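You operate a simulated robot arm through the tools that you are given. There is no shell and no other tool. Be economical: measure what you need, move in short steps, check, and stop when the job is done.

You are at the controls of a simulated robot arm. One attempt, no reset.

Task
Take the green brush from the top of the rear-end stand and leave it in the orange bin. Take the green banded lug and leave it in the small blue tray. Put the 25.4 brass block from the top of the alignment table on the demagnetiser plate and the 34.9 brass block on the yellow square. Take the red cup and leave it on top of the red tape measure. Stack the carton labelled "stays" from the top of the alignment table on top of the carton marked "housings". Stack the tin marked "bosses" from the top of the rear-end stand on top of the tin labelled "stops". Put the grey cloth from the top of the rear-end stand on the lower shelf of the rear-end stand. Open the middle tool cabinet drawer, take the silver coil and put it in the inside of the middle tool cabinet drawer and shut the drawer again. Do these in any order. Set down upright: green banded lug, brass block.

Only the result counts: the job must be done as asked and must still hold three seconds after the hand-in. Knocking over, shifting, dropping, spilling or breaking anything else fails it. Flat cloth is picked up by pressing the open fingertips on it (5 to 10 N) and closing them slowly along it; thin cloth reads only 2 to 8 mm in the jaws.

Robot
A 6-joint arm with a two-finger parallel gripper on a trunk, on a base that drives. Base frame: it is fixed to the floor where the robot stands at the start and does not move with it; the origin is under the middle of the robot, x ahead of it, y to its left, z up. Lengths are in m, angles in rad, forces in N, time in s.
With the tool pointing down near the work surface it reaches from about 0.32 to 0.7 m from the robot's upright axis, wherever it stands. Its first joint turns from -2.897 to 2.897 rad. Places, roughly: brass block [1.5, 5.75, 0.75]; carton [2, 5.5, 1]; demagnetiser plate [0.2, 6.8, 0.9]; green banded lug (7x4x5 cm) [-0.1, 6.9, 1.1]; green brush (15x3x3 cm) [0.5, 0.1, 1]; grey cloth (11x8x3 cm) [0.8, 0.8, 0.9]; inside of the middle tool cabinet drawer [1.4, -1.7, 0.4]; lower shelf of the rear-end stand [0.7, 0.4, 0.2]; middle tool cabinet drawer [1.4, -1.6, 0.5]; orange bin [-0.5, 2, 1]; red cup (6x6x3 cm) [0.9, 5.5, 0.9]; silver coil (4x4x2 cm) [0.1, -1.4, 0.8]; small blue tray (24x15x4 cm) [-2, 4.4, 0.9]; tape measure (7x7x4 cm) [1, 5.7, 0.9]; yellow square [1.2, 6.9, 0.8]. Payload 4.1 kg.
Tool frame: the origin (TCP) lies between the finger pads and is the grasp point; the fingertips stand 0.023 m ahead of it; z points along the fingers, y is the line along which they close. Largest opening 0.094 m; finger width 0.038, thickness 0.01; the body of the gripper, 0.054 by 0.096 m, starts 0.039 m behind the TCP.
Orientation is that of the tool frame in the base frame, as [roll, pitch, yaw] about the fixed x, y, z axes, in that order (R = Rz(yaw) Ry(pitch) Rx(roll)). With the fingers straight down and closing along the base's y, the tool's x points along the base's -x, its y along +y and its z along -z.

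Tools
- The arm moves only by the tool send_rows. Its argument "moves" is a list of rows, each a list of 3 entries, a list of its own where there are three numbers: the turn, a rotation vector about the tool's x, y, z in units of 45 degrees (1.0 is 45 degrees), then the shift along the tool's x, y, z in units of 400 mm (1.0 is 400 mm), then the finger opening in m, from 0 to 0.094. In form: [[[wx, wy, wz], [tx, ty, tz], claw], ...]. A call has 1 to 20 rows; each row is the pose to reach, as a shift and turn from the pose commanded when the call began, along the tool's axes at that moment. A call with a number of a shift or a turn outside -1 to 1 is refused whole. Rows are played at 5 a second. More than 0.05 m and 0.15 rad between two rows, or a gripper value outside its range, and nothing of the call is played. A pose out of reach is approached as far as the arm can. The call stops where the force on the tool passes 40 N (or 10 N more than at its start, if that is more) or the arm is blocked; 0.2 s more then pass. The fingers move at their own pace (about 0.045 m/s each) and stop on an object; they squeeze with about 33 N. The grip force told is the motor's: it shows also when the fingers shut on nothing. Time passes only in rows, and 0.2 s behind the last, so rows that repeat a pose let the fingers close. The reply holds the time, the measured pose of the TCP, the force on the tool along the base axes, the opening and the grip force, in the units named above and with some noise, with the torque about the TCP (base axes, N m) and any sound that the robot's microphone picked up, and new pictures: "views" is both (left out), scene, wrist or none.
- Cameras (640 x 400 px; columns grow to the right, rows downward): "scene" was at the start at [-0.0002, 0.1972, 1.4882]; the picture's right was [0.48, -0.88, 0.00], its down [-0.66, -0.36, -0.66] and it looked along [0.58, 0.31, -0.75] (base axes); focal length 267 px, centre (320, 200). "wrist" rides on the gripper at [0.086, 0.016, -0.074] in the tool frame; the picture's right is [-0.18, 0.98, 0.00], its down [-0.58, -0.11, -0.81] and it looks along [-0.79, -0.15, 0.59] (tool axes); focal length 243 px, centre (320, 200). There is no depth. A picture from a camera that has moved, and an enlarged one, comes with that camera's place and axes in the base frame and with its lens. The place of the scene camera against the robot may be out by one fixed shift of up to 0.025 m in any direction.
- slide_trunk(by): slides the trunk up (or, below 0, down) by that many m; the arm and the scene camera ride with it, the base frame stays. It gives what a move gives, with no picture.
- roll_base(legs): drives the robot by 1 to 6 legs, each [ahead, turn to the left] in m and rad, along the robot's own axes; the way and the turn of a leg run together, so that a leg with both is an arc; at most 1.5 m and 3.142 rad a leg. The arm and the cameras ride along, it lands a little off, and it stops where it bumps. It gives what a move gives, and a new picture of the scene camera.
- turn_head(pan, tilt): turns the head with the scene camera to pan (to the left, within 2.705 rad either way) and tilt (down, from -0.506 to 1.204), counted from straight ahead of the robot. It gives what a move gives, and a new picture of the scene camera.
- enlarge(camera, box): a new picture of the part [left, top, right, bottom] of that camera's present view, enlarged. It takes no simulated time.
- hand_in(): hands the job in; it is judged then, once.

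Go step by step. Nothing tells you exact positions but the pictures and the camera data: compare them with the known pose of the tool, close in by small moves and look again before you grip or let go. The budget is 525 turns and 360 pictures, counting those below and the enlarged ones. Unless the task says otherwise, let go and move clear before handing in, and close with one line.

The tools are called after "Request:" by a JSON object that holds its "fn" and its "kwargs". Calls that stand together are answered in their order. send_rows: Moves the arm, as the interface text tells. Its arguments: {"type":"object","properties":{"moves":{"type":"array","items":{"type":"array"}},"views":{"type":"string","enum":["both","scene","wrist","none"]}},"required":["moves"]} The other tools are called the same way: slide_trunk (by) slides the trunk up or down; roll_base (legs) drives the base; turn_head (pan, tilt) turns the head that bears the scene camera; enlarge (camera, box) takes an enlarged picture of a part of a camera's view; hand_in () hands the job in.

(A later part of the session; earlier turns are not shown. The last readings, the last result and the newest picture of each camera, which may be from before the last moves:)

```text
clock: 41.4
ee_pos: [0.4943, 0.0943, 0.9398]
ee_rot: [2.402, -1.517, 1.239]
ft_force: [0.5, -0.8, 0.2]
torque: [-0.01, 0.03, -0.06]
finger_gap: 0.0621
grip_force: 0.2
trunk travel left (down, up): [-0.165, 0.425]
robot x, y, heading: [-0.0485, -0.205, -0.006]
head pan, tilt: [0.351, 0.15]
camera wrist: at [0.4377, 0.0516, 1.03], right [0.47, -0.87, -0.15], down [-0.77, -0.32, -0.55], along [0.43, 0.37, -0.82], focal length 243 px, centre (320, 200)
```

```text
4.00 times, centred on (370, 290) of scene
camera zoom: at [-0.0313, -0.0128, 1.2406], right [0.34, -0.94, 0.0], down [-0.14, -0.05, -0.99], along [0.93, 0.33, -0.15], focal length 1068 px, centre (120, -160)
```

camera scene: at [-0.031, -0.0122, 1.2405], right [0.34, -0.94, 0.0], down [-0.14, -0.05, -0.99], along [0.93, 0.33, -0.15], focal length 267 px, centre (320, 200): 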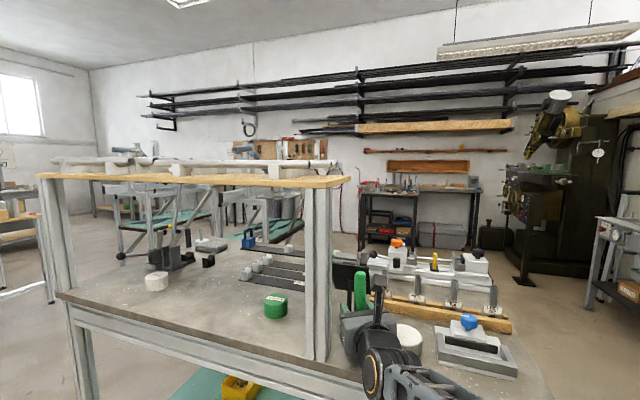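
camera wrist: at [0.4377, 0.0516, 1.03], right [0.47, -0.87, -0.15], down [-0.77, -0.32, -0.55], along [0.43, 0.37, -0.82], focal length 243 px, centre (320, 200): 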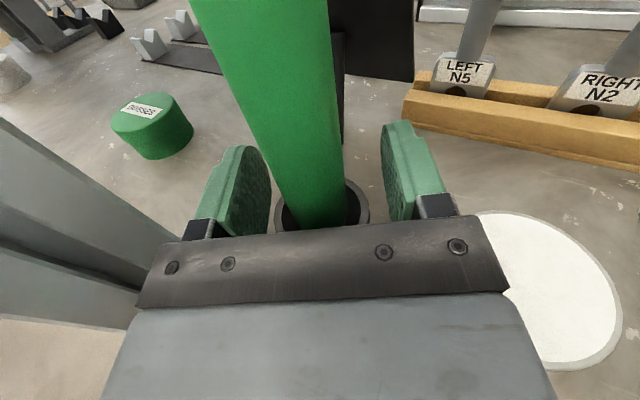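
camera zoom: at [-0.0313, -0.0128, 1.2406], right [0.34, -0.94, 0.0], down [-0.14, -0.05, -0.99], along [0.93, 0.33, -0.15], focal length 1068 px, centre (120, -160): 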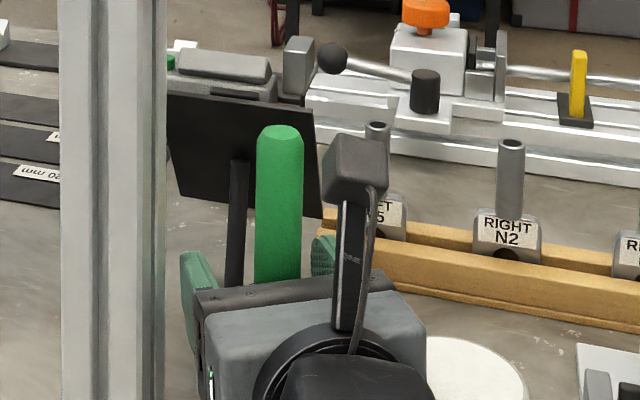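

Request:
{"fn": "send_rows", "kwargs": {"moves": [[[0, 0.05, 0.046], [0, -0.008, -0.01], 0.062], [[0, 0.05, 0.046], [0, -0.008, -0.01], 0.045], [[0, 0.05, 0.046], [0, -0.008, -0.01], 0.03], [[0, 0.05, 0.046], [0, -0.008, -0.01], 0.03], [[0, 0.05, 0.046], [0, -0.008, -0.01], 0.03]], "views": "wrist"}}

```text
clock: 42.6
ee_pos: [0.491, 0.0941, 0.9404]
ee_rot: [-2.742, -1.57, 0.097]
ft_force: [12.6, -24.5, -0.7]
torque: [-1.14, -0.58, -1.06]
finger_gap: 0.0399
grip_force: 44.9
trunk travel left (down, up): [-0.165, 0.425]
robot x, y, heading: [-0.05, -0.2026, -0.013]
head pan, tilt: [0.351, 0.15]
camera wrist: at [0.4329, 0.0452, 1.0263], right [0.47, -0.86, -0.18], down [-0.76, -0.29, -0.58], along [0.45, 0.41, -0.79], focal length 243 px, centre (320, 200)
```

wrist: 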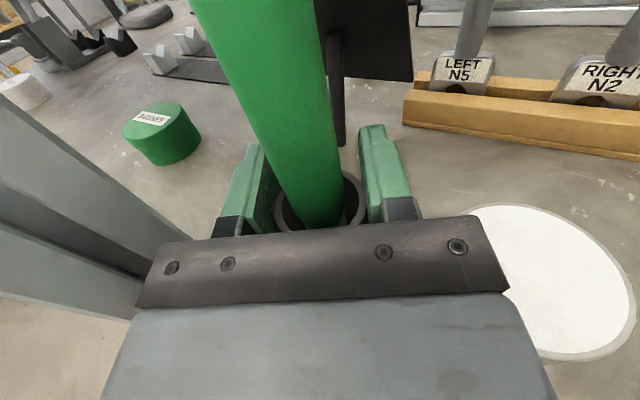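

The fingers are actually gripping the holder's rim (gap 0.040), not the 3 cm handle. I open and raise the tool 4 cm.

Request:
{"fn": "send_rows", "kwargs": {"moves": [[[0, 0, 0], [0, 0, 0], 0.055], [[0, 0, 0], [0, 0, 0], 0.06], [[0, 0, 0], [0.05, 0, 0], 0.06], [[0, 0, 0], [0.1, 0, 0], 0.06]], "views": "wrist"}}

```text
clock: 43.6
ee_pos: [0.4882, 0.0959, 0.9794]
ee_rot: [2.87, -1.568, 0.772]
ft_force: [0.3, 0.2, 0.4]
torque: [-0.01, -0.01, -0.05]
finger_gap: 0.06
grip_force: 0.0
trunk travel left (down, up): [-0.165, 0.425]
robot x, y, heading: [-0.0503, -0.2067, -0.009]
head pan, tilt: [0.351, 0.15]
camera wrist: at [0.4312, 0.0483, 1.0662], right [0.47, -0.86, -0.18], down [-0.76, -0.29, -0.58], along [0.45, 0.41, -0.79], focal length 243 px, centre (320, 200)
```

wrist: 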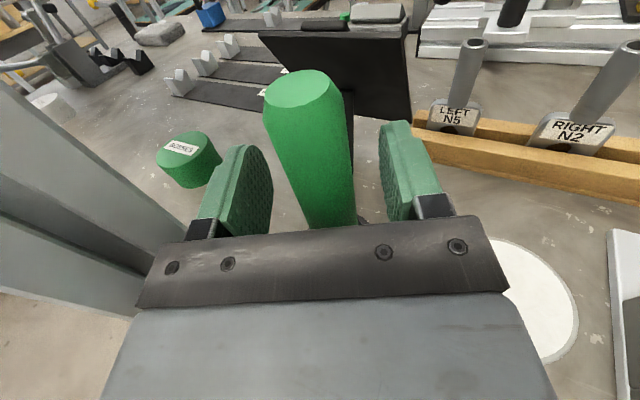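

Request:
{"fn": "send_rows", "kwargs": {"moves": [[[0, 0, 0], [0, 0, 0], 0.04], [[0, 0, 0], [0, 0, 0], 0.02], [[0, 0, 0], [0, 0, 0], 0.01], [[0, 0, 0], [0, 0, 0], 0.01], [[0, 0, 0], [0, 0, 0], 0.01]], "views": "none"}}

Request:
{"fn": "send_rows", "kwargs": {"moves": [[[0, 0, 0], [0.05, 0, 0], 0.01], [[0, 0, 0], [0.1, 0, 0], 0.01], [[0, 0, 0], [0.15, 0, 0], 0.01]], "views": "both"}}

```text
clock: 44.8
ee_pos: [0.4893, 0.096, 0.9796]
ee_rot: [2.68, -1.57, 0.959]
ft_force: [0.8, -0.2, -0.3]
torque: [-0.01, 0.03, 0.03]
finger_gap: 0.0232
grip_force: 32.8
trunk travel left (down, up): [-0.165, 0.425]
robot x, y, heading: [-0.05, -0.2035, -0.009]
head pan, tilt: [0.351, 0.15]
```

```text
clock: 45.6
ee_pos: [0.4893, 0.0958, 1.0403]
ee_rot: [2.67, -1.57, 0.97]
ft_force: [0.1, 1.2, 0.3]
torque: [0.03, -0.02, 0.02]
finger_gap: 0.0228
grip_force: 33.1
trunk travel left (down, up): [-0.165, 0.425]
robot x, y, heading: [-0.0528, -0.2041, -0.005]
head pan, tilt: [0.351, 0.15]
camera scene: at [-0.0312, -0.0128, 1.2406], right [0.34, -0.94, 0.0], down [-0.14, -0.05, -0.99], along [0.93, 0.33, -0.15], focal length 267 px, centre (320, 200)
camera wrist: at [0.4309, 0.0484, 1.1261], right [0.47, -0.86, -0.18], down [-0.76, -0.29, -0.58], along [0.45, 0.41, -0.79], focal length 243 px, centre (320, 200)
```

scene: 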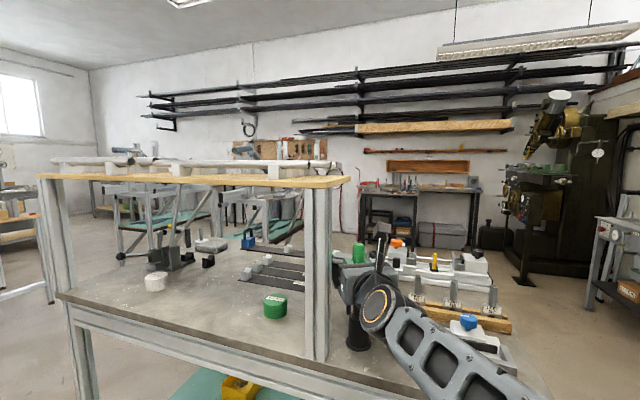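
wrist: 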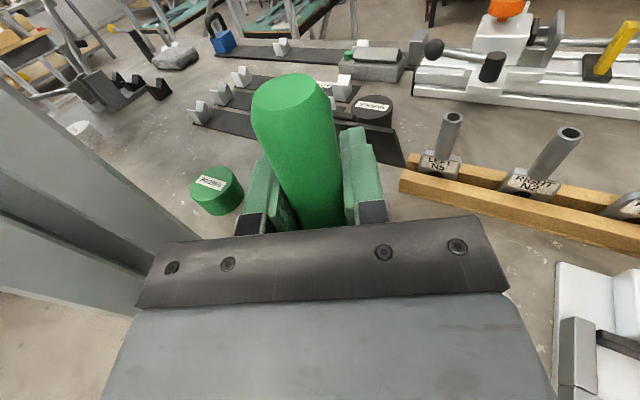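

The brush is coming out of the holder. I raise a little more, then back away.

Request:
{"fn": "send_rows", "kwargs": {"moves": [[[0, 0, 0], [0.07, 0.01, 0], 0.01], [[0, 0, 0], [0.14, 0.02, 0], 0.01], [[0, 0, 0], [0.14, 0.02, -0.1], 0.01], [[0, 0, 0], [0.14, 0.02, -0.2], 0.01], [[0, 0, 0], [0.14, 0.02, -0.3], 0.01]], "views": "both"}}

```text
clock: 46.8
ee_pos: [0.3878, 0.0325, 1.0964]
ee_rot: [2.642, -1.568, 0.999]
ft_force: [-0.1, 0.5, -0.5]
torque: [-0.02, -0.03, -0.01]
finger_gap: 0.0231
grip_force: 32.6
trunk travel left (down, up): [-0.165, 0.425]
robot x, y, heading: [-0.0525, -0.2051, -0.006]
head pan, tilt: [0.351, 0.15]
camera scene: at [-0.0309, -0.0127, 1.2405], right [0.34, -0.94, 0.0], down [-0.14, -0.05, -0.99], along [0.93, 0.33, -0.15], focal length 267 px, centre (320, 200)
camera wrist: at [0.3302, -0.0159, 1.1822], right [0.47, -0.86, -0.18], down [-0.76, -0.29, -0.58], along [0.45, 0.41, -0.79], focal length 243 px, centre (320, 200)
```

scene: 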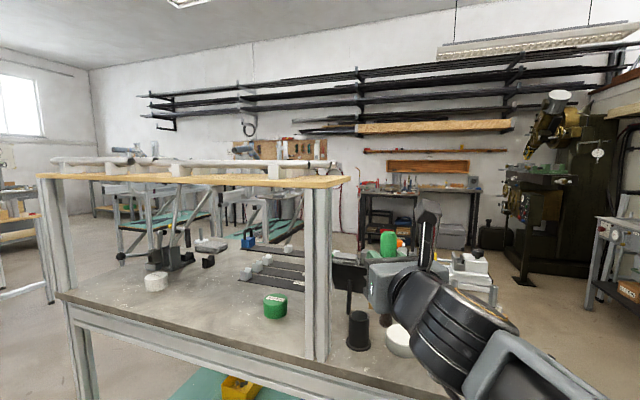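
wrist: 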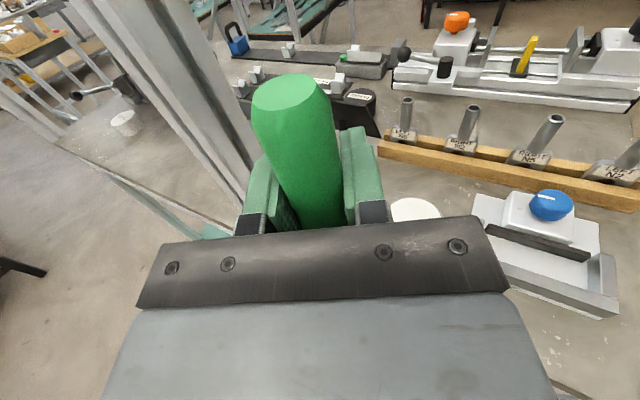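

Brush is out. Next I drive back and around to the table with the orange bin.

Request:
{"fn": "roll_base", "kwargs": {"legs": [[-0.5, 0], [0, 1.571], [1.3, 0]]}}

Request:
{"fn": "turn_head", "kwargs": {"pan": 0.0, "tilt": 0.4}}

```text
clock: 59.8
ee_pos: [-0.7734, 1.5517, 1.0966]
ee_rot: [2.654, -1.568, 2.556]
ft_force: [-0.4, -0.1, -0.9]
torque: [0.01, 0.03, 0.01]
finger_gap: 0.023
grip_force: 32.6
trunk travel left (down, up): [-0.165, 0.425]
robot x, y, heading: [-0.5355, 1.1122, 1.563]
head pan, tilt: [0.351, 0.15]
camera scene: at [-0.7444, 1.1348, 1.2406], right [0.94, 0.33, 0.0], down [0.05, -0.14, -0.99], along [-0.33, 0.93, -0.15], focal length 267 px, centre (320, 200)
```

scene: 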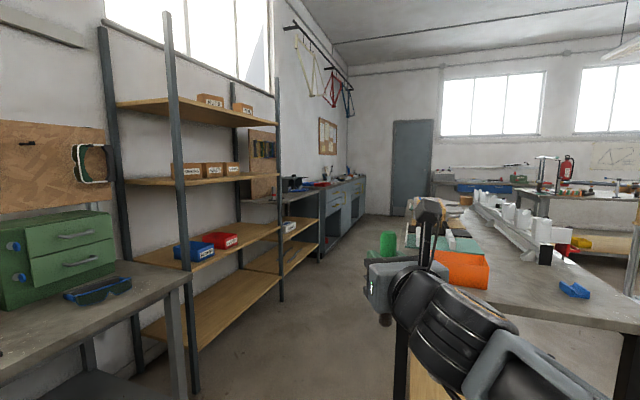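

```text
clock: 60.6
ee_pos: [-0.7735, 1.5524, 1.0964]
ee_rot: [2.637, -1.57, 2.573]
ft_force: [-0.1, -0.1, -0.5]
torque: [-0.02, 0.0, -0.03]
finger_gap: 0.023
grip_force: 33.0
trunk travel left (down, up): [-0.165, 0.425]
robot x, y, heading: [-0.5347, 1.1135, 1.557]
head pan, tilt: [0.0, 0.4]
camera scene: at [-0.7125, 1.14, 1.2174], right [1.0, -0.01, 0.0], down [0.0, -0.39, -0.92], along [0.01, 0.92, -0.39], focal length 267 px, centre (320, 200)
```

scene: 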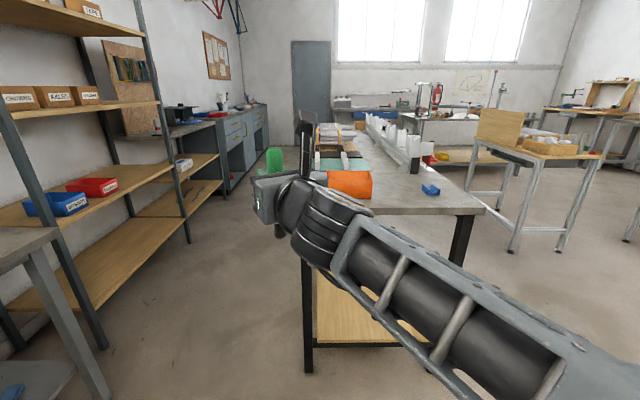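

I see the bin around (-0.6, 2.07), its long side along x. I raise the trunk, pitch the tool down so the brush lies level, then yaw it to match the bin.

Request:
{"fn": "slide_trunk", "kwargs": {"by": 0.12}}

Request:
{"fn": "send_rows", "kwargs": {"moves": [[[0, -0.17, 0], [0, 0, 0], 0.01], [[0, -0.34, 0], [0, 0, 0], 0.01], [[0, -0.51, 0], [0, 0, 0], 0.01], [[0, -0.68, 0], [0, 0, 0], 0.01], [[0, -0.85, 0], [0, 0, 0], 0.01], [[0, -1, 0], [0, 0, 0], 0.01]], "views": "none"}}

Request:
{"fn": "send_rows", "kwargs": {"moves": [[[0, -0.17, 0], [0, 0, 0], 0.01], [[0, -0.34, 0], [0, 0, 0], 0.01], [[0, -0.51, 0], [0, 0, 0], 0.01], [[0, -0.68, 0], [0, 0, 0], 0.01], [[0, -0.85, 0], [0, 0, 0], 0.01], [[0, -1, 0], [0, 0, 0], 0.01]], "views": "both"}}

```text
clock: 62.1
ee_pos: [-0.773, 1.5516, 1.2151]
ee_rot: [2.643, -1.57, 2.565]
ft_force: [-0.1, -0.6, -0.2]
torque: [0.0, 0.01, 0.0]
finger_gap: 0.023
grip_force: 33.1
trunk travel left (down, up): [-0.285, 0.305]
robot x, y, heading: [-0.5374, 1.1138, 1.563]
head pan, tilt: [0.0, 0.4]
```

```text
clock: 63.5
ee_pos: [-0.8166, 1.5115, 1.2061]
ee_rot: [3.087, -0.8, 2.068]
ft_force: [-0.2, -0.1, -1.0]
torque: [-0.01, 0.01, -0.01]
finger_gap: 0.0229
grip_force: 32.9
out of reach, approached as far as the arm can: row 1, 2, 3, 4, 5, 6
trunk travel left (down, up): [-0.285, 0.305]
robot x, y, heading: [-0.5368, 1.1119, 1.562]
head pan, tilt: [0.0, 0.4]
```

```text
clock: 64.9
ee_pos: [-0.8206, 1.4871, 1.1783]
ee_rot: [2.945, -0.197, 2.041]
ft_force: [0.3, -0.1, -0.6]
torque: [-0.01, 0.0, 0.01]
finger_gap: 0.023
grip_force: 32.9
out of reach, approached as far as the arm can: row 1, 2, 3, 4, 5, 6
trunk travel left (down, up): [-0.285, 0.305]
robot x, y, heading: [-0.5371, 1.1154, 1.558]
head pan, tilt: [0.0, 0.4]
camera scene: at [-0.7121, 1.1399, 1.3374], right [1.0, -0.01, 0.0], down [0.0, -0.39, -0.92], along [0.01, 0.92, -0.39], focal length 267 px, centre (320, 200)
camera wrist: at [-0.8508, 1.5511, 1.2699], right [0.96, 0.24, 0.15], down [0.09, -0.76, 0.64], along [0.27, -0.6, -0.75], focal length 243 px, centre (320, 200)
```

scene: 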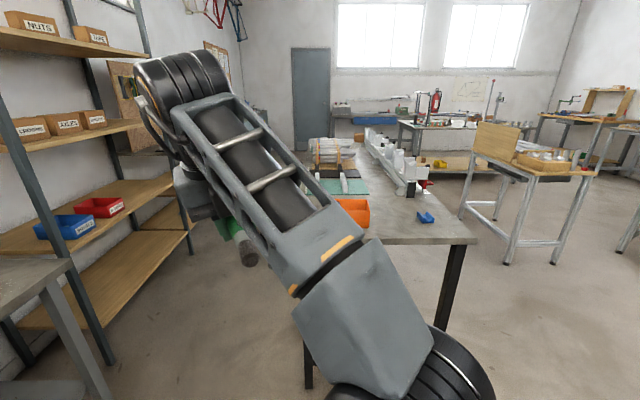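
wrist: 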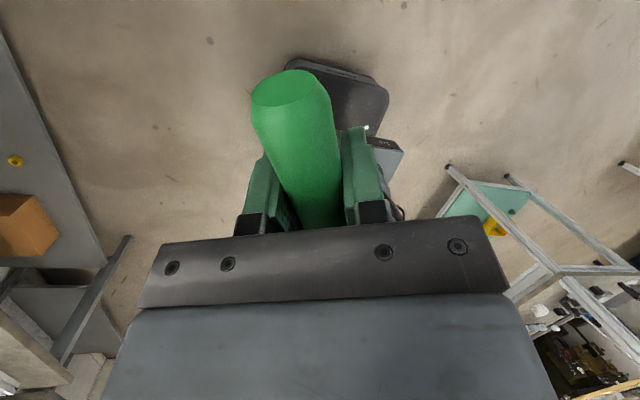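

Request:
{"fn": "send_rows", "kwargs": {"moves": [[[0, 0, 0], [0.05, 0.09, 0.05], 0.01], [[0.08, -0.08, 0], [0.1, 0.18, 0.1], 0.01], [[0.16, -0.17, 0], [0.15, 0.25, 0.16], 0.01], [[0.245, -0.25, 0], [0.155, 0.2575, 0.16], 0.01]], "views": "none"}}

Request:
{"fn": "send_rows", "kwargs": {"moves": [[[0, 0, -0.17], [0, 0, 0], 0.01], [[0, 0, -0.34], [0, 0, 0], 0.01], [[0, 0, -0.51], [0, 0, 0], 0.01], [[0, 0, -0.68], [0, 0, 0], 0.01], [[0, 0, -0.85], [0, 0, 0], 0.01], [[0, 0, -1], [0, 0, 0], 0.01]], "views": "none"}}

Request:
{"fn": "turn_head", "kwargs": {"pan": 0.2, "tilt": 0.5}}

```text
clock: 65.9
ee_pos: [-0.7539, 1.5863, 1.1381]
ee_rot: [2.896, -0.086, 2.029]
ft_force: [0.0, -0.3, -0.7]
torque: [0.01, 0.03, -0.01]
finger_gap: 0.023
grip_force: 33.1
out of reach, approached as far as the arm can: row 1, 2, 3, 4
trunk travel left (down, up): [-0.285, 0.305]
robot x, y, heading: [-0.5373, 1.1112, 1.564]
head pan, tilt: [0.0, 0.4]
```

```text
clock: 67.3
ee_pos: [-0.7545, 1.5849, 1.1373]
ee_rot: [2.905, 0.11, 2.792]
ft_force: [0.3, -0.2, -0.1]
torque: [0.0, 0.01, -0.01]
finger_gap: 0.0228
grip_force: 33.0
trunk travel left (down, up): [-0.285, 0.305]
robot x, y, heading: [-0.5367, 1.1102, 1.56]
head pan, tilt: [0.0, 0.4]
```

```text
clock: 68.0
ee_pos: [-0.755, 1.5854, 1.1373]
ee_rot: [2.906, 0.11, 2.79]
ft_force: [0.8, -0.9, -0.1]
torque: [0.0, 0.02, -0.01]
finger_gap: 0.0231
grip_force: 32.7
trunk travel left (down, up): [-0.285, 0.305]
robot x, y, heading: [-0.5362, 1.1089, 1.561]
head pan, tilt: [0.201, 0.499]
camera scene: at [-0.7306, 1.1368, 1.3282], right [0.98, 0.19, 0.0], down [0.09, -0.47, -0.88], along [-0.16, 0.86, -0.48], focal length 267 px, centre (320, 200)
```

scene: 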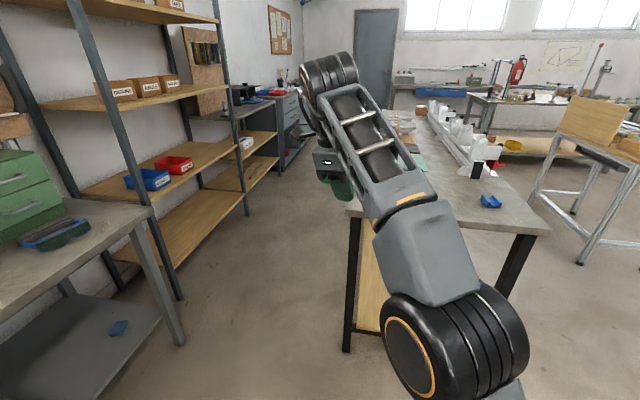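

Request:
{"fn": "send_rows", "kwargs": {"moves": [[[0.1, 0.05, 0], [0, 0, 0], 0.01], [[0.2, 0.1, 0], [0, 0, 0], 0.01], [[0.3, 0.14, 0], [0, 0, 0], 0.01]], "views": "none"}}

Request:
{"fn": "send_rows", "kwargs": {"moves": [[[0, 0, -0.17], [0, 0, 0], 0.01], [[0, 0, -0.34], [0, 0, 0], 0.01], [[0, 0, -0.45], [0, 0, 0], 0.01]], "views": "none"}}

Request:
{"fn": "roll_base", "kwargs": {"legs": [[0.3, 0]]}}

Request:
{"fn": "send_rows", "kwargs": {"moves": [[[0, 0, 0], [0, 0, 0], 0.01]], "views": "wrist"}}

```text
clock: 68.8
ee_pos: [-0.7548, 1.5858, 1.1383]
ee_rot: [2.905, 0.11, 2.789]
ft_force: [-0.1, -0.3, -0.4]
torque: [-0.03, 0.0, -0.02]
finger_gap: 0.0229
grip_force: 33.2
out of reach, approached as far as the arm can: row 1, 2, 3
trunk travel left (down, up): [-0.285, 0.305]
robot x, y, heading: [-0.5346, 1.1131, 1.559]
head pan, tilt: [0.201, 0.499]
```

```text
clock: 69.6
ee_pos: [-0.7559, 1.5846, 1.137]
ee_rot: [2.958, 0.186, 3.139]
ft_force: [-0.3, -0.1, -0.8]
torque: [0.01, -0.02, 0.0]
finger_gap: 0.0229
grip_force: 33.5
trunk travel left (down, up): [-0.285, 0.305]
robot x, y, heading: [-0.5378, 1.1136, 1.564]
head pan, tilt: [0.201, 0.499]
```

```text
clock: 71.7
ee_pos: [-0.7511, 1.886, 1.1375]
ee_rot: [2.955, 0.185, 3.137]
ft_force: [0.0, -0.6, -0.3]
torque: [0.01, -0.01, -0.04]
finger_gap: 0.0227
grip_force: 33.2
trunk travel left (down, up): [-0.285, 0.305]
robot x, y, heading: [-0.5324, 1.4111, 1.557]
head pan, tilt: [0.201, 0.499]
camera scene: at [-0.7269, 1.4383, 1.3282], right [0.98, 0.19, 0.0], down [0.09, -0.47, -0.88], along [-0.16, 0.86, -0.48], focal length 267 px, centre (320, 200)
```

scene: 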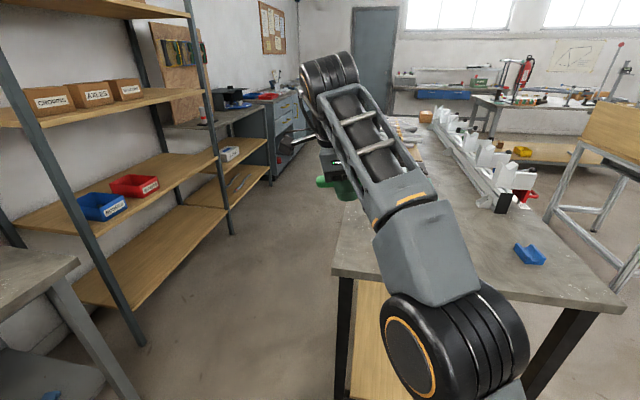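

```text
clock: 72.1
ee_pos: [-0.7515, 1.886, 1.1378]
ee_rot: [2.958, 0.185, 3.136]
ft_force: [0.6, 1.1, -1.4]
torque: [-0.01, 0.02, -0.02]
finger_gap: 0.0226
grip_force: 32.2
trunk travel left (down, up): [-0.285, 0.305]
robot x, y, heading: [-0.5354, 1.4112, 1.557]
head pan, tilt: [0.201, 0.499]
camera wrist: at [-0.8501, 1.8907, 1.1961], right [0.15, 0.97, 0.21], down [0.43, -0.26, 0.87], along [0.89, -0.04, -0.45], focal length 243 px, centre (320, 200)
```

wrist: 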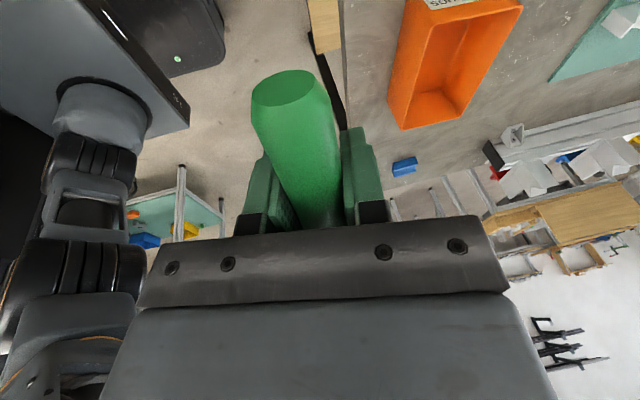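

Bin rim spans about x -0.68…-0.46, y 2.04…2.17. I raise the trunk for a better arm posture, edge closer and move the brush over the bin.

Request:
{"fn": "slide_trunk", "kwargs": {"by": 0.15}}

Request:
{"fn": "roll_base", "kwargs": {"legs": [[0.05, 0]]}}

Request:
{"fn": "send_rows", "kwargs": {"moves": [[[0, 0, 0], [-0.043, 0.054, 0.096], 0.01], [[0.04, 0.04, 0], [-0.087, 0.108, 0.192], 0.01], [[0.08, 0.08, 0], [-0.13, 0.162, 0.289], 0.01], [[0.13, 0.13, 0], [-0.173, 0.217, 0.385], 0.01], [[0.18, 0.18, 0], [-0.217, 0.271, 0.482], 0.01], [[0.235, 0.235, 0], [-0.26, 0.325, 0.578], 0.01]], "views": "both"}}

```text
clock: 73.8
ee_pos: [-0.7498, 1.8855, 1.2859]
ee_rot: [2.956, 0.184, 3.136]
ft_force: [-0.3, 0.4, -0.2]
torque: [-0.02, 0.01, -0.01]
finger_gap: 0.0231
grip_force: 33.1
trunk travel left (down, up): [-0.435, 0.155]
robot x, y, heading: [-0.5324, 1.4147, 1.558]
head pan, tilt: [0.201, 0.499]
```

```text
clock: 74.8
ee_pos: [-0.7499, 1.9371, 1.2875]
ee_rot: [2.959, 0.186, 3.135]
ft_force: [-0.3, 0.4, -0.1]
torque: [-0.02, 0.01, 0.0]
finger_gap: 0.0229
grip_force: 32.8
trunk travel left (down, up): [-0.435, 0.155]
robot x, y, heading: [-0.5337, 1.4671, 1.558]
head pan, tilt: [0.201, 0.499]
camera scene: at [-0.7263, 1.4892, 1.4781], right [0.98, 0.19, 0.0], down [0.09, -0.47, -0.88], along [-0.16, 0.86, -0.48], focal length 267 px, centre (320, 200)
```

scene: 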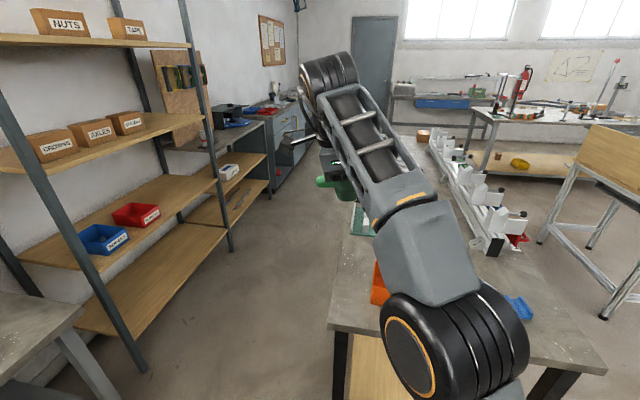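

```text
clock: 76.2
ee_pos: [-0.6285, 2.0995, 1.1185]
ee_rot: [3.104, 0.254, -3.137]
ft_force: [-0.1, 0.3, -0.4]
torque: [0.0, 0.0, -0.05]
finger_gap: 0.023
grip_force: 32.8
out of reach, approached as far as the arm can: row 1, 2, 3, 4, 5, 6
trunk travel left (down, up): [-0.435, 0.155]
robot x, y, heading: [-0.5307, 1.4682, 1.556]
head pan, tilt: [0.201, 0.499]
camera scene: at [-0.7271, 1.4879, 1.4782], right [0.98, 0.19, 0.0], down [0.09, -0.47, -0.88], along [-0.16, 0.86, -0.48], focal length 267 px, centre (320, 200)
camera wrist: at [-0.7307, 2.1128, 1.1676], right [0.16, 0.98, 0.08], down [0.36, -0.14, 0.92], along [0.92, -0.12, -0.38], focal length 243 px, centre (320, 200)
```

scene: 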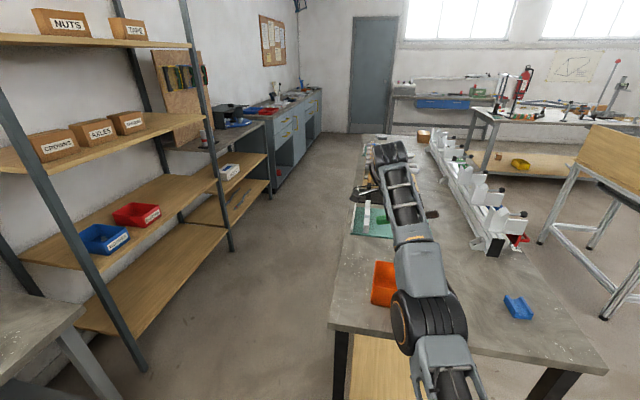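
wrist: 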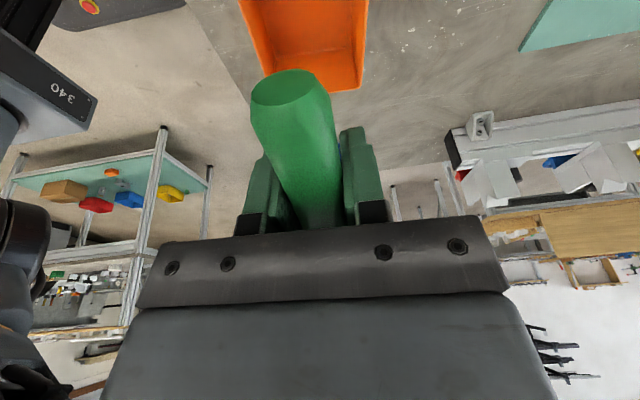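

Request:
{"fn": "send_rows", "kwargs": {"moves": [[[0, 0, 0], [0.02, -0.004, 0.11], 0.01], [[0, 0, 0], [0.042, -0.009, 0.22], 0.01], [[0, 0, 0], [0.064, -0.014, 0.33], 0.01], [[0, 0, 0], [0.086, -0.018, 0.44], 0.01]], "views": "both"}}

```text
clock: 77.2
ee_pos: [-0.6359, 2.1058, 1.0601]
ee_rot: [-3.093, 0.276, 3.14]
ft_force: [0.4, -0.8, 0.4]
torque: [0.0, 0.01, -0.05]
finger_gap: 0.023
grip_force: 32.9
out of reach, approached as far as the arm can: row 1, 2, 3, 4
trunk travel left (down, up): [-0.435, 0.155]
robot x, y, heading: [-0.5335, 1.4658, 1.554]
head pan, tilt: [0.201, 0.499]
camera scene: at [-0.7262, 1.4884, 1.4782], right [0.98, 0.19, 0.0], down [0.09, -0.47, -0.88], along [-0.16, 0.86, -0.48], focal length 267 px, centre (320, 200)
camera wrist: at [-0.74, 2.1269, 1.1065], right [0.19, 0.98, 0.0], down [0.34, -0.07, 0.94], along [0.92, -0.18, -0.34], focal length 243 px, centre (320, 200)
```

scene: 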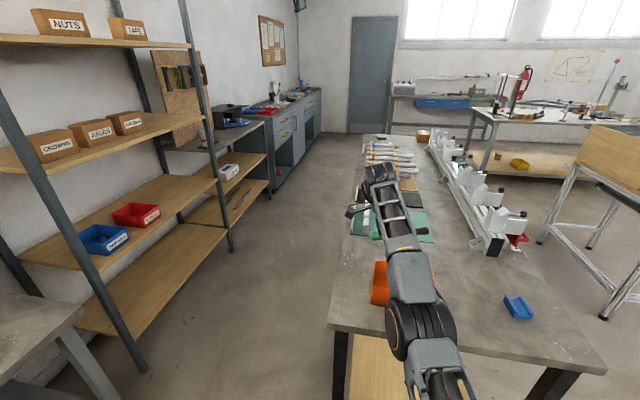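
wrist: 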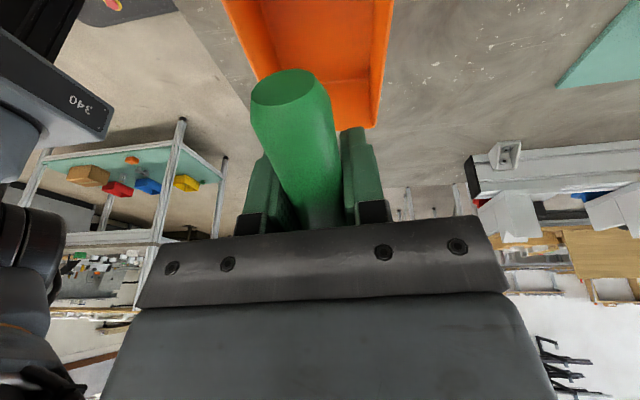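

The arm hits a joint limit going down, so I shift it right 3 cm and lower with the trunk instead.

Request:
{"fn": "send_rows", "kwargs": {"moves": [[[0, 0, 0], [-0.04, 0, 0.01], 0.01], [[0, 0, 0], [-0.085, 0, 0.022], 0.01]], "views": "none"}}

Request:
{"fn": "slide_trunk", "kwargs": {"by": -0.1}}

Request:
{"fn": "send_rows", "kwargs": {"moves": [[[0, 0, 0], [0, 0, 0], 0.01]], "views": "both"}}

```text
clock: 77.8
ee_pos: [-0.6007, 2.1124, 1.065]
ee_rot: [-3.081, 0.277, 3.139]
ft_force: [0.4, -0.5, -0.1]
torque: [-0.03, -0.02, -0.03]
finger_gap: 0.0231
grip_force: 33.0
out of reach, approached as far as the arm can: row 1, 2
trunk travel left (down, up): [-0.435, 0.155]
robot x, y, heading: [-0.5327, 1.4653, 1.56]
head pan, tilt: [0.201, 0.499]
```

```text
clock: 79.1
ee_pos: [-0.6021, 2.1096, 0.9634]
ee_rot: [-3.083, 0.278, 3.139]
ft_force: [0.5, 0.1, -0.2]
torque: [0.02, 0.01, -0.01]
finger_gap: 0.023
grip_force: 33.3
trunk travel left (down, up): [-0.335, 0.255]
robot x, y, heading: [-0.5273, 1.4651, 1.557]
head pan, tilt: [0.201, 0.499]
```

```text
clock: 79.5
ee_pos: [-0.6019, 2.1097, 0.9644]
ee_rot: [-3.085, 0.278, 3.14]
ft_force: [0.4, 0.2, 0.1]
torque: [-0.01, -0.01, -0.03]
finger_gap: 0.0226
grip_force: 32.8
trunk travel left (down, up): [-0.335, 0.255]
robot x, y, heading: [-0.5342, 1.463, 1.559]
head pan, tilt: [0.201, 0.499]
camera scene: at [-0.7262, 1.4887, 1.3782], right [0.98, 0.19, 0.0], down [0.09, -0.47, -0.88], along [-0.16, 0.86, -0.48], focal length 267 px, centre (320, 200)
camera wrist: at [-0.7053, 2.1324, 1.0105], right [0.19, 0.98, 0.0], down [0.34, -0.06, 0.94], along [0.92, -0.18, -0.34], focal length 243 px, centre (320, 200)
```

scene: 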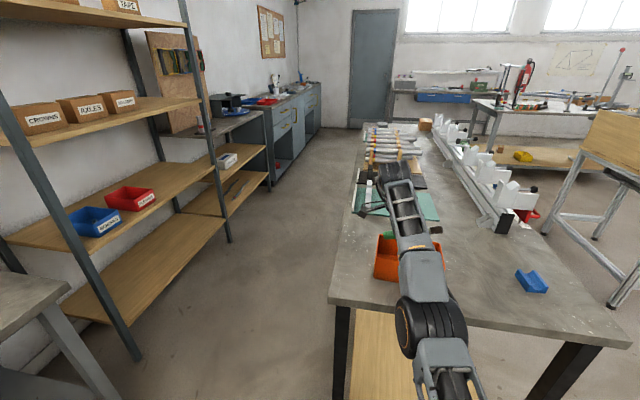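
wrist: 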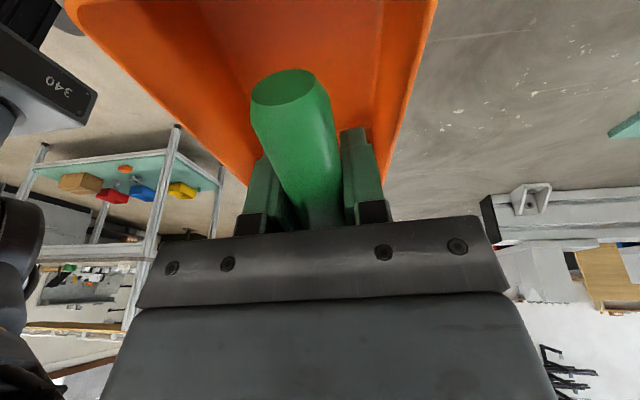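

Request:
{"fn": "send_rows", "kwargs": {"moves": [[[0, 0, 0], [0, -0.04, 0], 0.01]], "views": "none"}}

Request:
{"fn": "slide_trunk", "kwargs": {"by": -0.08}}

Request:
{"fn": "send_rows", "kwargs": {"moves": [[[0, 0, 0], [0, 0, 0], 0.01]], "views": "wrist"}}

```text
clock: 79.9
ee_pos: [-0.6043, 2.1102, 0.9657]
ee_rot: [-3.085, 0.277, 3.139]
ft_force: [0.2, 0.2, -0.6]
torque: [-0.02, 0.03, 0.0]
finger_gap: 0.0229
grip_force: 32.8
out of reach, approached as far as the arm can: row 1
trunk travel left (down, up): [-0.335, 0.255]
robot x, y, heading: [-0.5311, 1.4627, 1.557]
head pan, tilt: [0.201, 0.499]
```

```text
clock: 80.8
ee_pos: [-0.6031, 2.1092, 0.9051]
ee_rot: [-3.116, 0.274, 3.133]
ft_force: [0.0, -0.8, 10.9]
torque: [0.51, 0.42, 0.07]
finger_gap: 0.0228
grip_force: 32.9
trunk travel left (down, up): [-0.264, 0.326]
robot x, y, heading: [-0.5295, 1.4673, 1.558]
head pan, tilt: [0.201, 0.499]
stopped: the force on the tool passed its limit (the readings are from after the stop); the commanded pose is now the measured one
```

```text
clock: 81.2
ee_pos: [-0.6038, 2.1103, 0.9054]
ee_rot: [-3.113, 0.273, 3.131]
ft_force: [0.4, -1.6, 14.8]
torque: [0.68, 0.59, -0.01]
finger_gap: 0.0229
grip_force: 33.3
trunk travel left (down, up): [-0.264, 0.326]
robot x, y, heading: [-0.5334, 1.4649, 1.557]
head pan, tilt: [0.201, 0.499]
camera wrist: at [-0.7069, 2.1304, 0.9527], right [0.2, 0.98, 0.02], down [0.34, -0.09, 0.94], along [0.92, -0.17, -0.35], focal length 243 px, centre (320, 200)
```

wrist: 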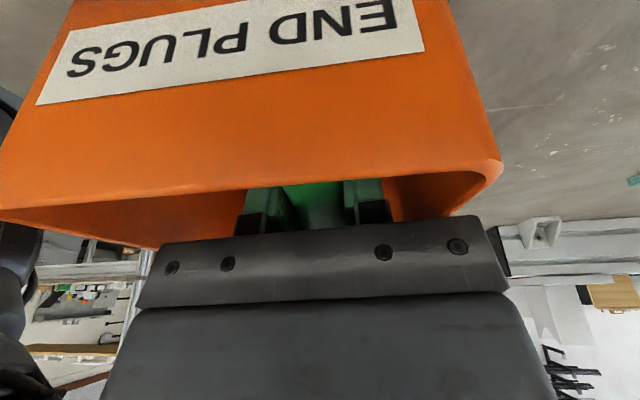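

The gripper body is resting on the bin's right-hand rim. I raise slightly, back up 2.5 cm, and lower again.

Request:
{"fn": "slide_trunk", "kwargs": {"by": 0.03}}

Request:
{"fn": "roll_base", "kwargs": {"legs": [[-0.025, 0]]}}

Request:
{"fn": "slide_trunk", "kwargs": {"by": -0.06}}

Request:
{"fn": "send_rows", "kwargs": {"moves": [[[0, 0, 0], [0, 0, 0], 0.01]], "views": "wrist"}}

```text
clock: 82.0
ee_pos: [-0.6046, 2.1111, 0.932]
ee_rot: [-3.107, 0.274, 3.132]
ft_force: [0.0, -0.2, -0.1]
torque: [-0.01, -0.01, 0.03]
finger_gap: 0.0228
grip_force: 32.9
trunk travel left (down, up): [-0.294, 0.296]
robot x, y, heading: [-0.5308, 1.4637, 1.558]
head pan, tilt: [0.201, 0.499]
```

```text
clock: 82.8
ee_pos: [-0.6034, 2.0858, 0.9334]
ee_rot: [-3.108, 0.275, 3.133]
ft_force: [-0.6, -0.4, -0.9]
torque: [0.01, -0.03, -0.01]
finger_gap: 0.023
grip_force: 33.0
trunk travel left (down, up): [-0.294, 0.296]
robot x, y, heading: [-0.5318, 1.4379, 1.556]
head pan, tilt: [0.201, 0.499]
camera scene: at [-0.7265, 1.464, 1.3373], right [0.98, 0.19, 0.0], down [0.09, -0.47, -0.88], along [-0.16, 0.86, -0.48], focal length 267 px, centre (320, 200)
```

scene: 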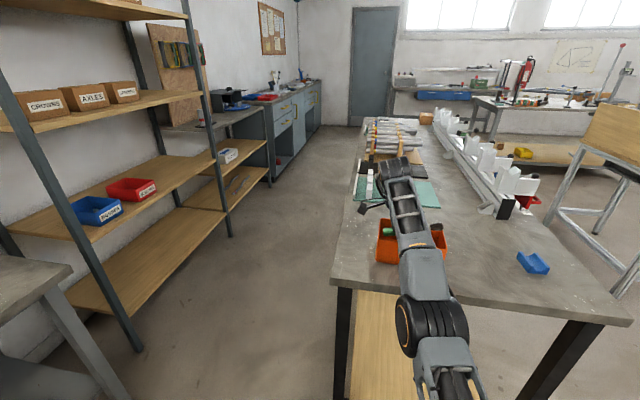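

```text
clock: 83.5
ee_pos: [-0.6035, 2.082, 0.902]
ee_rot: [-3.129, 0.27, 3.126]
ft_force: [0.0, 1.1, 15.7]
torque: [-0.73, 0.55, -0.07]
finger_gap: 0.0231
grip_force: 33.0
trunk travel left (down, up): [-0.253, 0.337]
robot x, y, heading: [-0.5296, 1.439, 1.554]
head pan, tilt: [0.201, 0.499]
stopped: the force on the tool passed its limit (the readings are from after the stop); the commanded pose is now the measured one
```

```text
clock: 83.9
ee_pos: [-0.6035, 2.0837, 0.903]
ee_rot: [-3.129, 0.268, 3.129]
ft_force: [-1.2, 0.7, 22.2]
torque: [-0.99, 0.85, -0.04]
finger_gap: 0.0229
grip_force: 33.4
trunk travel left (down, up): [-0.253, 0.337]
robot x, y, heading: [-0.535, 1.4358, 1.559]
head pan, tilt: [0.201, 0.499]
camera wrist: at [-0.7076, 2.1033, 0.9515], right [0.19, 0.98, 0.04], down [0.34, -0.1, 0.93], along [0.92, -0.17, -0.36], focal length 243 px, centre (320, 200)
```

wrist: 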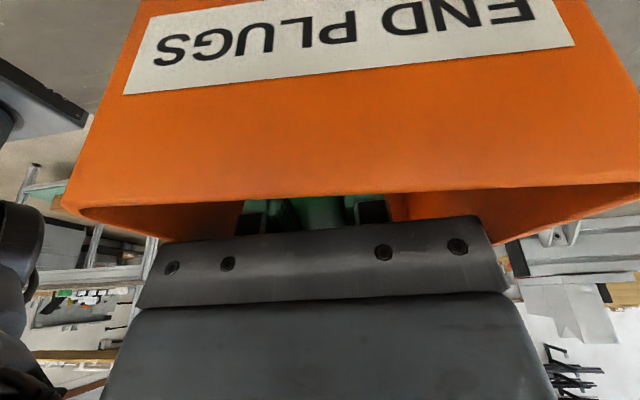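

The body is catching the left wall's rim instead, so I need to go further right (+x) by about 3 cm.

Request:
{"fn": "slide_trunk", "kwargs": {"by": 0.035}}

Request:
{"fn": "send_rows", "kwargs": {"moves": [[[0, 0, 0], [-0.04, 0.01, 0.01], 0.01], [[0, 0, 0], [-0.08, 0.02, 0.02], 0.01]], "views": "wrist"}}

```text
clock: 84.7
ee_pos: [-0.6052, 2.0833, 0.9352]
ee_rot: [-3.122, 0.27, 3.129]
ft_force: [0.1, 0.3, -0.5]
torque: [-0.01, 0.02, 0.01]
finger_gap: 0.0227
grip_force: 33.1
trunk travel left (down, up): [-0.288, 0.302]
robot x, y, heading: [-0.5339, 1.4388, 1.558]
head pan, tilt: [0.201, 0.499]
```

```text
clock: 85.3
ee_pos: [-0.5702, 2.0909, 0.9373]
ee_rot: [-3.124, 0.271, 3.128]
ft_force: [0.2, 0.6, 0.3]
torque: [0.0, -0.02, -0.01]
finger_gap: 0.0231
grip_force: 32.9
trunk travel left (down, up): [-0.288, 0.302]
robot x, y, heading: [-0.5287, 1.4396, 1.558]
head pan, tilt: [0.201, 0.499]
camera wrist: at [-0.6742, 2.1118, 0.9847], right [0.19, 0.98, 0.03], down [0.34, -0.1, 0.93], along [0.92, -0.17, -0.36], focal length 243 px, centre (320, 200)
```

wrist: 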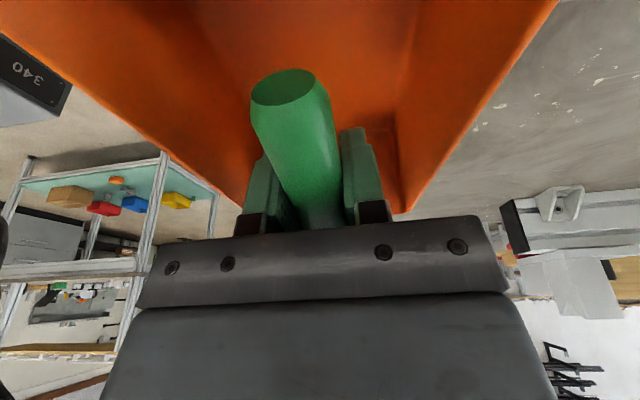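

Request:
{"fn": "enlarge", "kwargs": {"camera": "scene", "box": [330, 180, 490, 280]}}

```text
4.00 times, centred on (410, 230) of scene
camera zoom: at [-0.7265, 1.4639, 1.3317], right [0.98, 0.19, 0.0], down [0.09, -0.47, -0.88], along [-0.16, 0.86, -0.48], focal length 1068 px, centre (-40, 80)
```

zoom: 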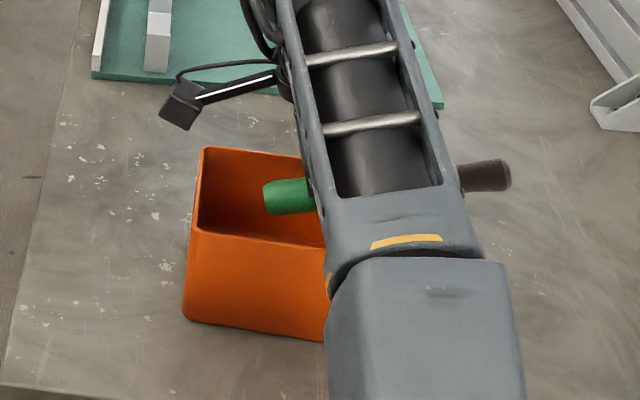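

The bin is ~17 cm long and the dark bristle end sticks out to the right, so I shift back left about 2.3 cm and lower.

Request:
{"fn": "send_rows", "kwargs": {"moves": [[[0, 0, 0], [0.03, 0, -0.01], 0.01], [[0, 0, 0], [0.058, 0, -0.017], 0.01]], "views": "none"}}

Request:
{"fn": "slide_trunk", "kwargs": {"by": -0.06}}

Request:
{"fn": "enlarge", "kwargs": {"camera": "scene", "box": [330, 180, 490, 280]}}

```text
clock: 85.9
ee_pos: [-0.5942, 2.0909, 0.9355]
ee_rot: [-3.125, 0.271, 3.13]
ft_force: [0.0, -0.2, 0.1]
torque: [0.0, 0.03, 0.04]
finger_gap: 0.0226
grip_force: 33.4
out of reach, approached as far as the arm can: row 2
trunk travel left (down, up): [-0.288, 0.302]
robot x, y, heading: [-0.5334, 1.4388, 1.562]
head pan, tilt: [0.201, 0.499]
```

```text
clock: 86.6
ee_pos: [-0.5943, 2.0885, 0.9048]
ee_rot: [3.137, 0.269, 3.125]
ft_force: [0.1, 1.6, 10.5]
torque: [-0.55, 0.41, -0.1]
finger_gap: 0.0229
grip_force: 33.0
trunk travel left (down, up): [-0.248, 0.342]
robot x, y, heading: [-0.5339, 1.4378, 1.56]
head pan, tilt: [0.201, 0.499]
stopped: the force on the tool passed its limit (the readings are from after the stop); the commanded pose is now the measured one
```

```text
4.00 times, centred on (410, 230) of scene
camera zoom: at [-0.7264, 1.4634, 1.2905], right [0.98, 0.19, 0.0], down [0.09, -0.47, -0.88], along [-0.16, 0.86, -0.48], focal length 1068 px, centre (-40, 80)
```

zoom: 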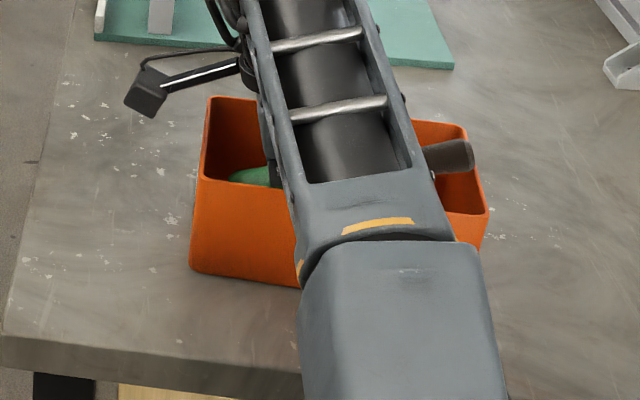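

Body corners barely fit between the bin's long walls, so I centre it (y≈2.098, x≈-0.60) and lower until it just touches.

Request:
{"fn": "slide_trunk", "kwargs": {"by": 0.025}}

Request:
{"fn": "send_rows", "kwargs": {"moves": [[[0, 0, 0], [0.017, 0.022, 0], 0.01], [[0, 0, 0], [0.017, 0.022, 0], 0.01]], "views": "none"}}

Request:
{"fn": "slide_trunk", "kwargs": {"by": -0.05}}

Request:
{"fn": "enlarge", "kwargs": {"camera": "scene", "box": [330, 180, 490, 280]}}

```text
clock: 87.3
ee_pos: [-0.5964, 2.0887, 0.9278]
ee_rot: [3.14, 0.269, 3.124]
ft_force: [-0.3, 0.2, 0.0]
torque: [0.01, 0.01, 0.0]
finger_gap: 0.0231
grip_force: 32.3
trunk travel left (down, up): [-0.273, 0.317]
robot x, y, heading: [-0.5348, 1.4391, 1.562]
head pan, tilt: [0.201, 0.499]
```

```text
clock: 87.9
ee_pos: [-0.5952, 2.089, 0.9273]
ee_rot: [3.14, 0.267, 3.126]
ft_force: [-0.1, 0.1, -0.6]
torque: [-0.01, 0.02, -0.03]
finger_gap: 0.0231
grip_force: 33.4
out of reach, approached as far as the arm can: row 1, 2
trunk travel left (down, up): [-0.273, 0.317]
robot x, y, heading: [-0.534, 1.4372, 1.556]
head pan, tilt: [0.201, 0.499]
```

```text
clock: 88.5
ee_pos: [-0.5955, 2.0874, 0.9047]
ee_rot: [3.119, 0.268, 3.119]
ft_force: [-0.4, 1.2, 14.0]
torque: [-0.63, 0.49, -0.09]
finger_gap: 0.0228
grip_force: 32.8
trunk travel left (down, up): [-0.24, 0.35]
robot x, y, heading: [-0.5345, 1.4387, 1.557]
head pan, tilt: [0.201, 0.499]
stopped: the force on the tool passed its limit (the readings are from after the stop); the commanded pose is now the measured one
```

```text
4.00 times, centred on (410, 230) of scene
camera zoom: at [-0.7264, 1.4633, 1.283], right [0.98, 0.19, 0.0], down [0.09, -0.47, -0.88], along [-0.16, 0.86, -0.48], focal length 1068 px, centre (-40, 80)
```

zoom: 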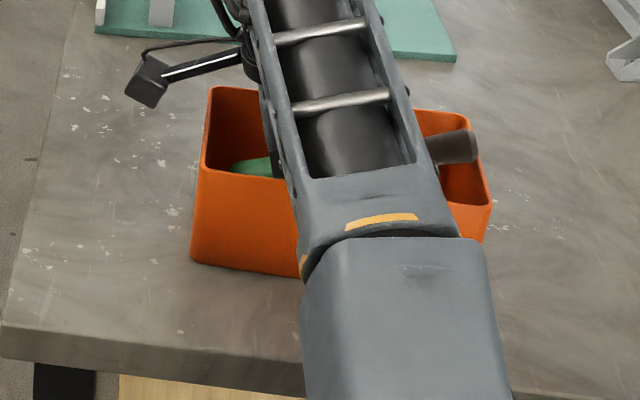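

Request:
{"fn": "slide_trunk", "kwargs": {"by": 0.03}}

Request:
{"fn": "roll_base", "kwargs": {"legs": [[0.012, 0.013]]}}

Request:
{"fn": "slide_trunk", "kwargs": {"by": -0.06}}

Request:
{"fn": "enlarge", "kwargs": {"camera": "scene", "box": [330, 180, 490, 280]}}

```text
clock: 89.2
ee_pos: [-0.5956, 2.0881, 0.9326]
ee_rot: [3.124, 0.265, 3.121]
ft_force: [0.1, 0.4, -0.4]
torque: [0.02, 0.03, 0.02]
finger_gap: 0.0229
grip_force: 33.4
trunk travel left (down, up): [-0.27, 0.32]
robot x, y, heading: [-0.5309, 1.4444, 1.556]
head pan, tilt: [0.201, 0.499]
```

```text
clock: 90.0
ee_pos: [-0.603, 2.099, 0.9332]
ee_rot: [3.122, 0.268, 3.132]
ft_force: [-0.1, -0.6, -0.8]
torque: [0.0, 0.02, 0.0]
finger_gap: 0.0226
grip_force: 32.8
trunk travel left (down, up): [-0.27, 0.32]
robot x, y, heading: [-0.5321, 1.4497, 1.572]
head pan, tilt: [0.201, 0.499]
camera scene: at [-0.7268, 1.4736, 1.3132], right [0.98, 0.2, 0.0], down [0.1, -0.47, -0.88], along [-0.18, 0.86, -0.48], focal length 267 px, centre (320, 200)
```

scene: 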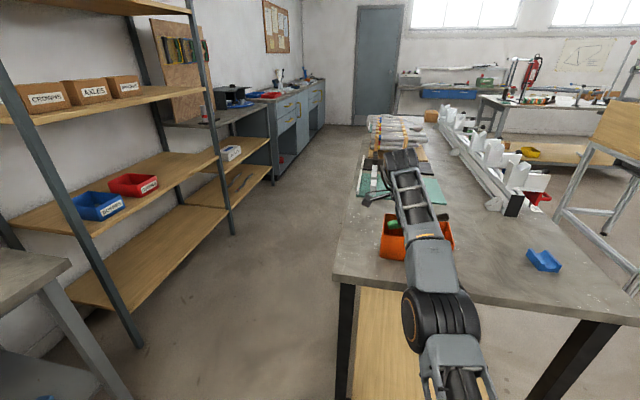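

```text
clock: 90.8
ee_pos: [-0.6032, 2.0988, 0.8925]
ee_rot: [3.096, 0.266, 3.128]
ft_force: [0.3, -2.6, 8.4]
torque: [-0.21, 0.09, 0.0]
finger_gap: 0.0228
grip_force: 32.8
trunk travel left (down, up): [-0.219, 0.371]
robot x, y, heading: [-0.5323, 1.4548, 1.572]
head pan, tilt: [0.201, 0.499]
stopped: the force on the tool passed its limit (the readings are from after the stop); the commanded pose is now the measured one
```

```text
4.00 times, centred on (410, 230) of scene
camera zoom: at [-0.7267, 1.4727, 1.2619], right [0.98, 0.2, 0.0], down [0.1, -0.47, -0.88], along [-0.18, 0.86, -0.48], focal length 1068 px, centre (-40, 80)
```

zoom: 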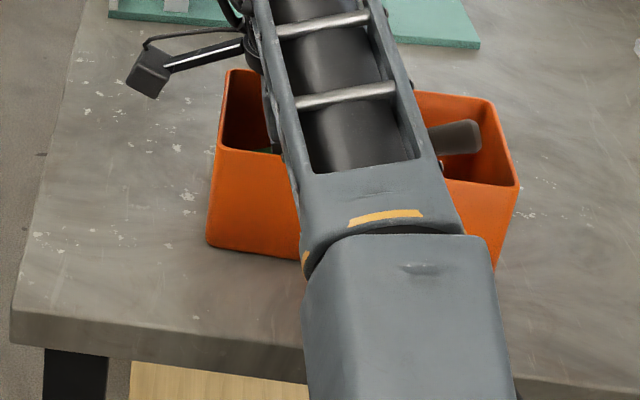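

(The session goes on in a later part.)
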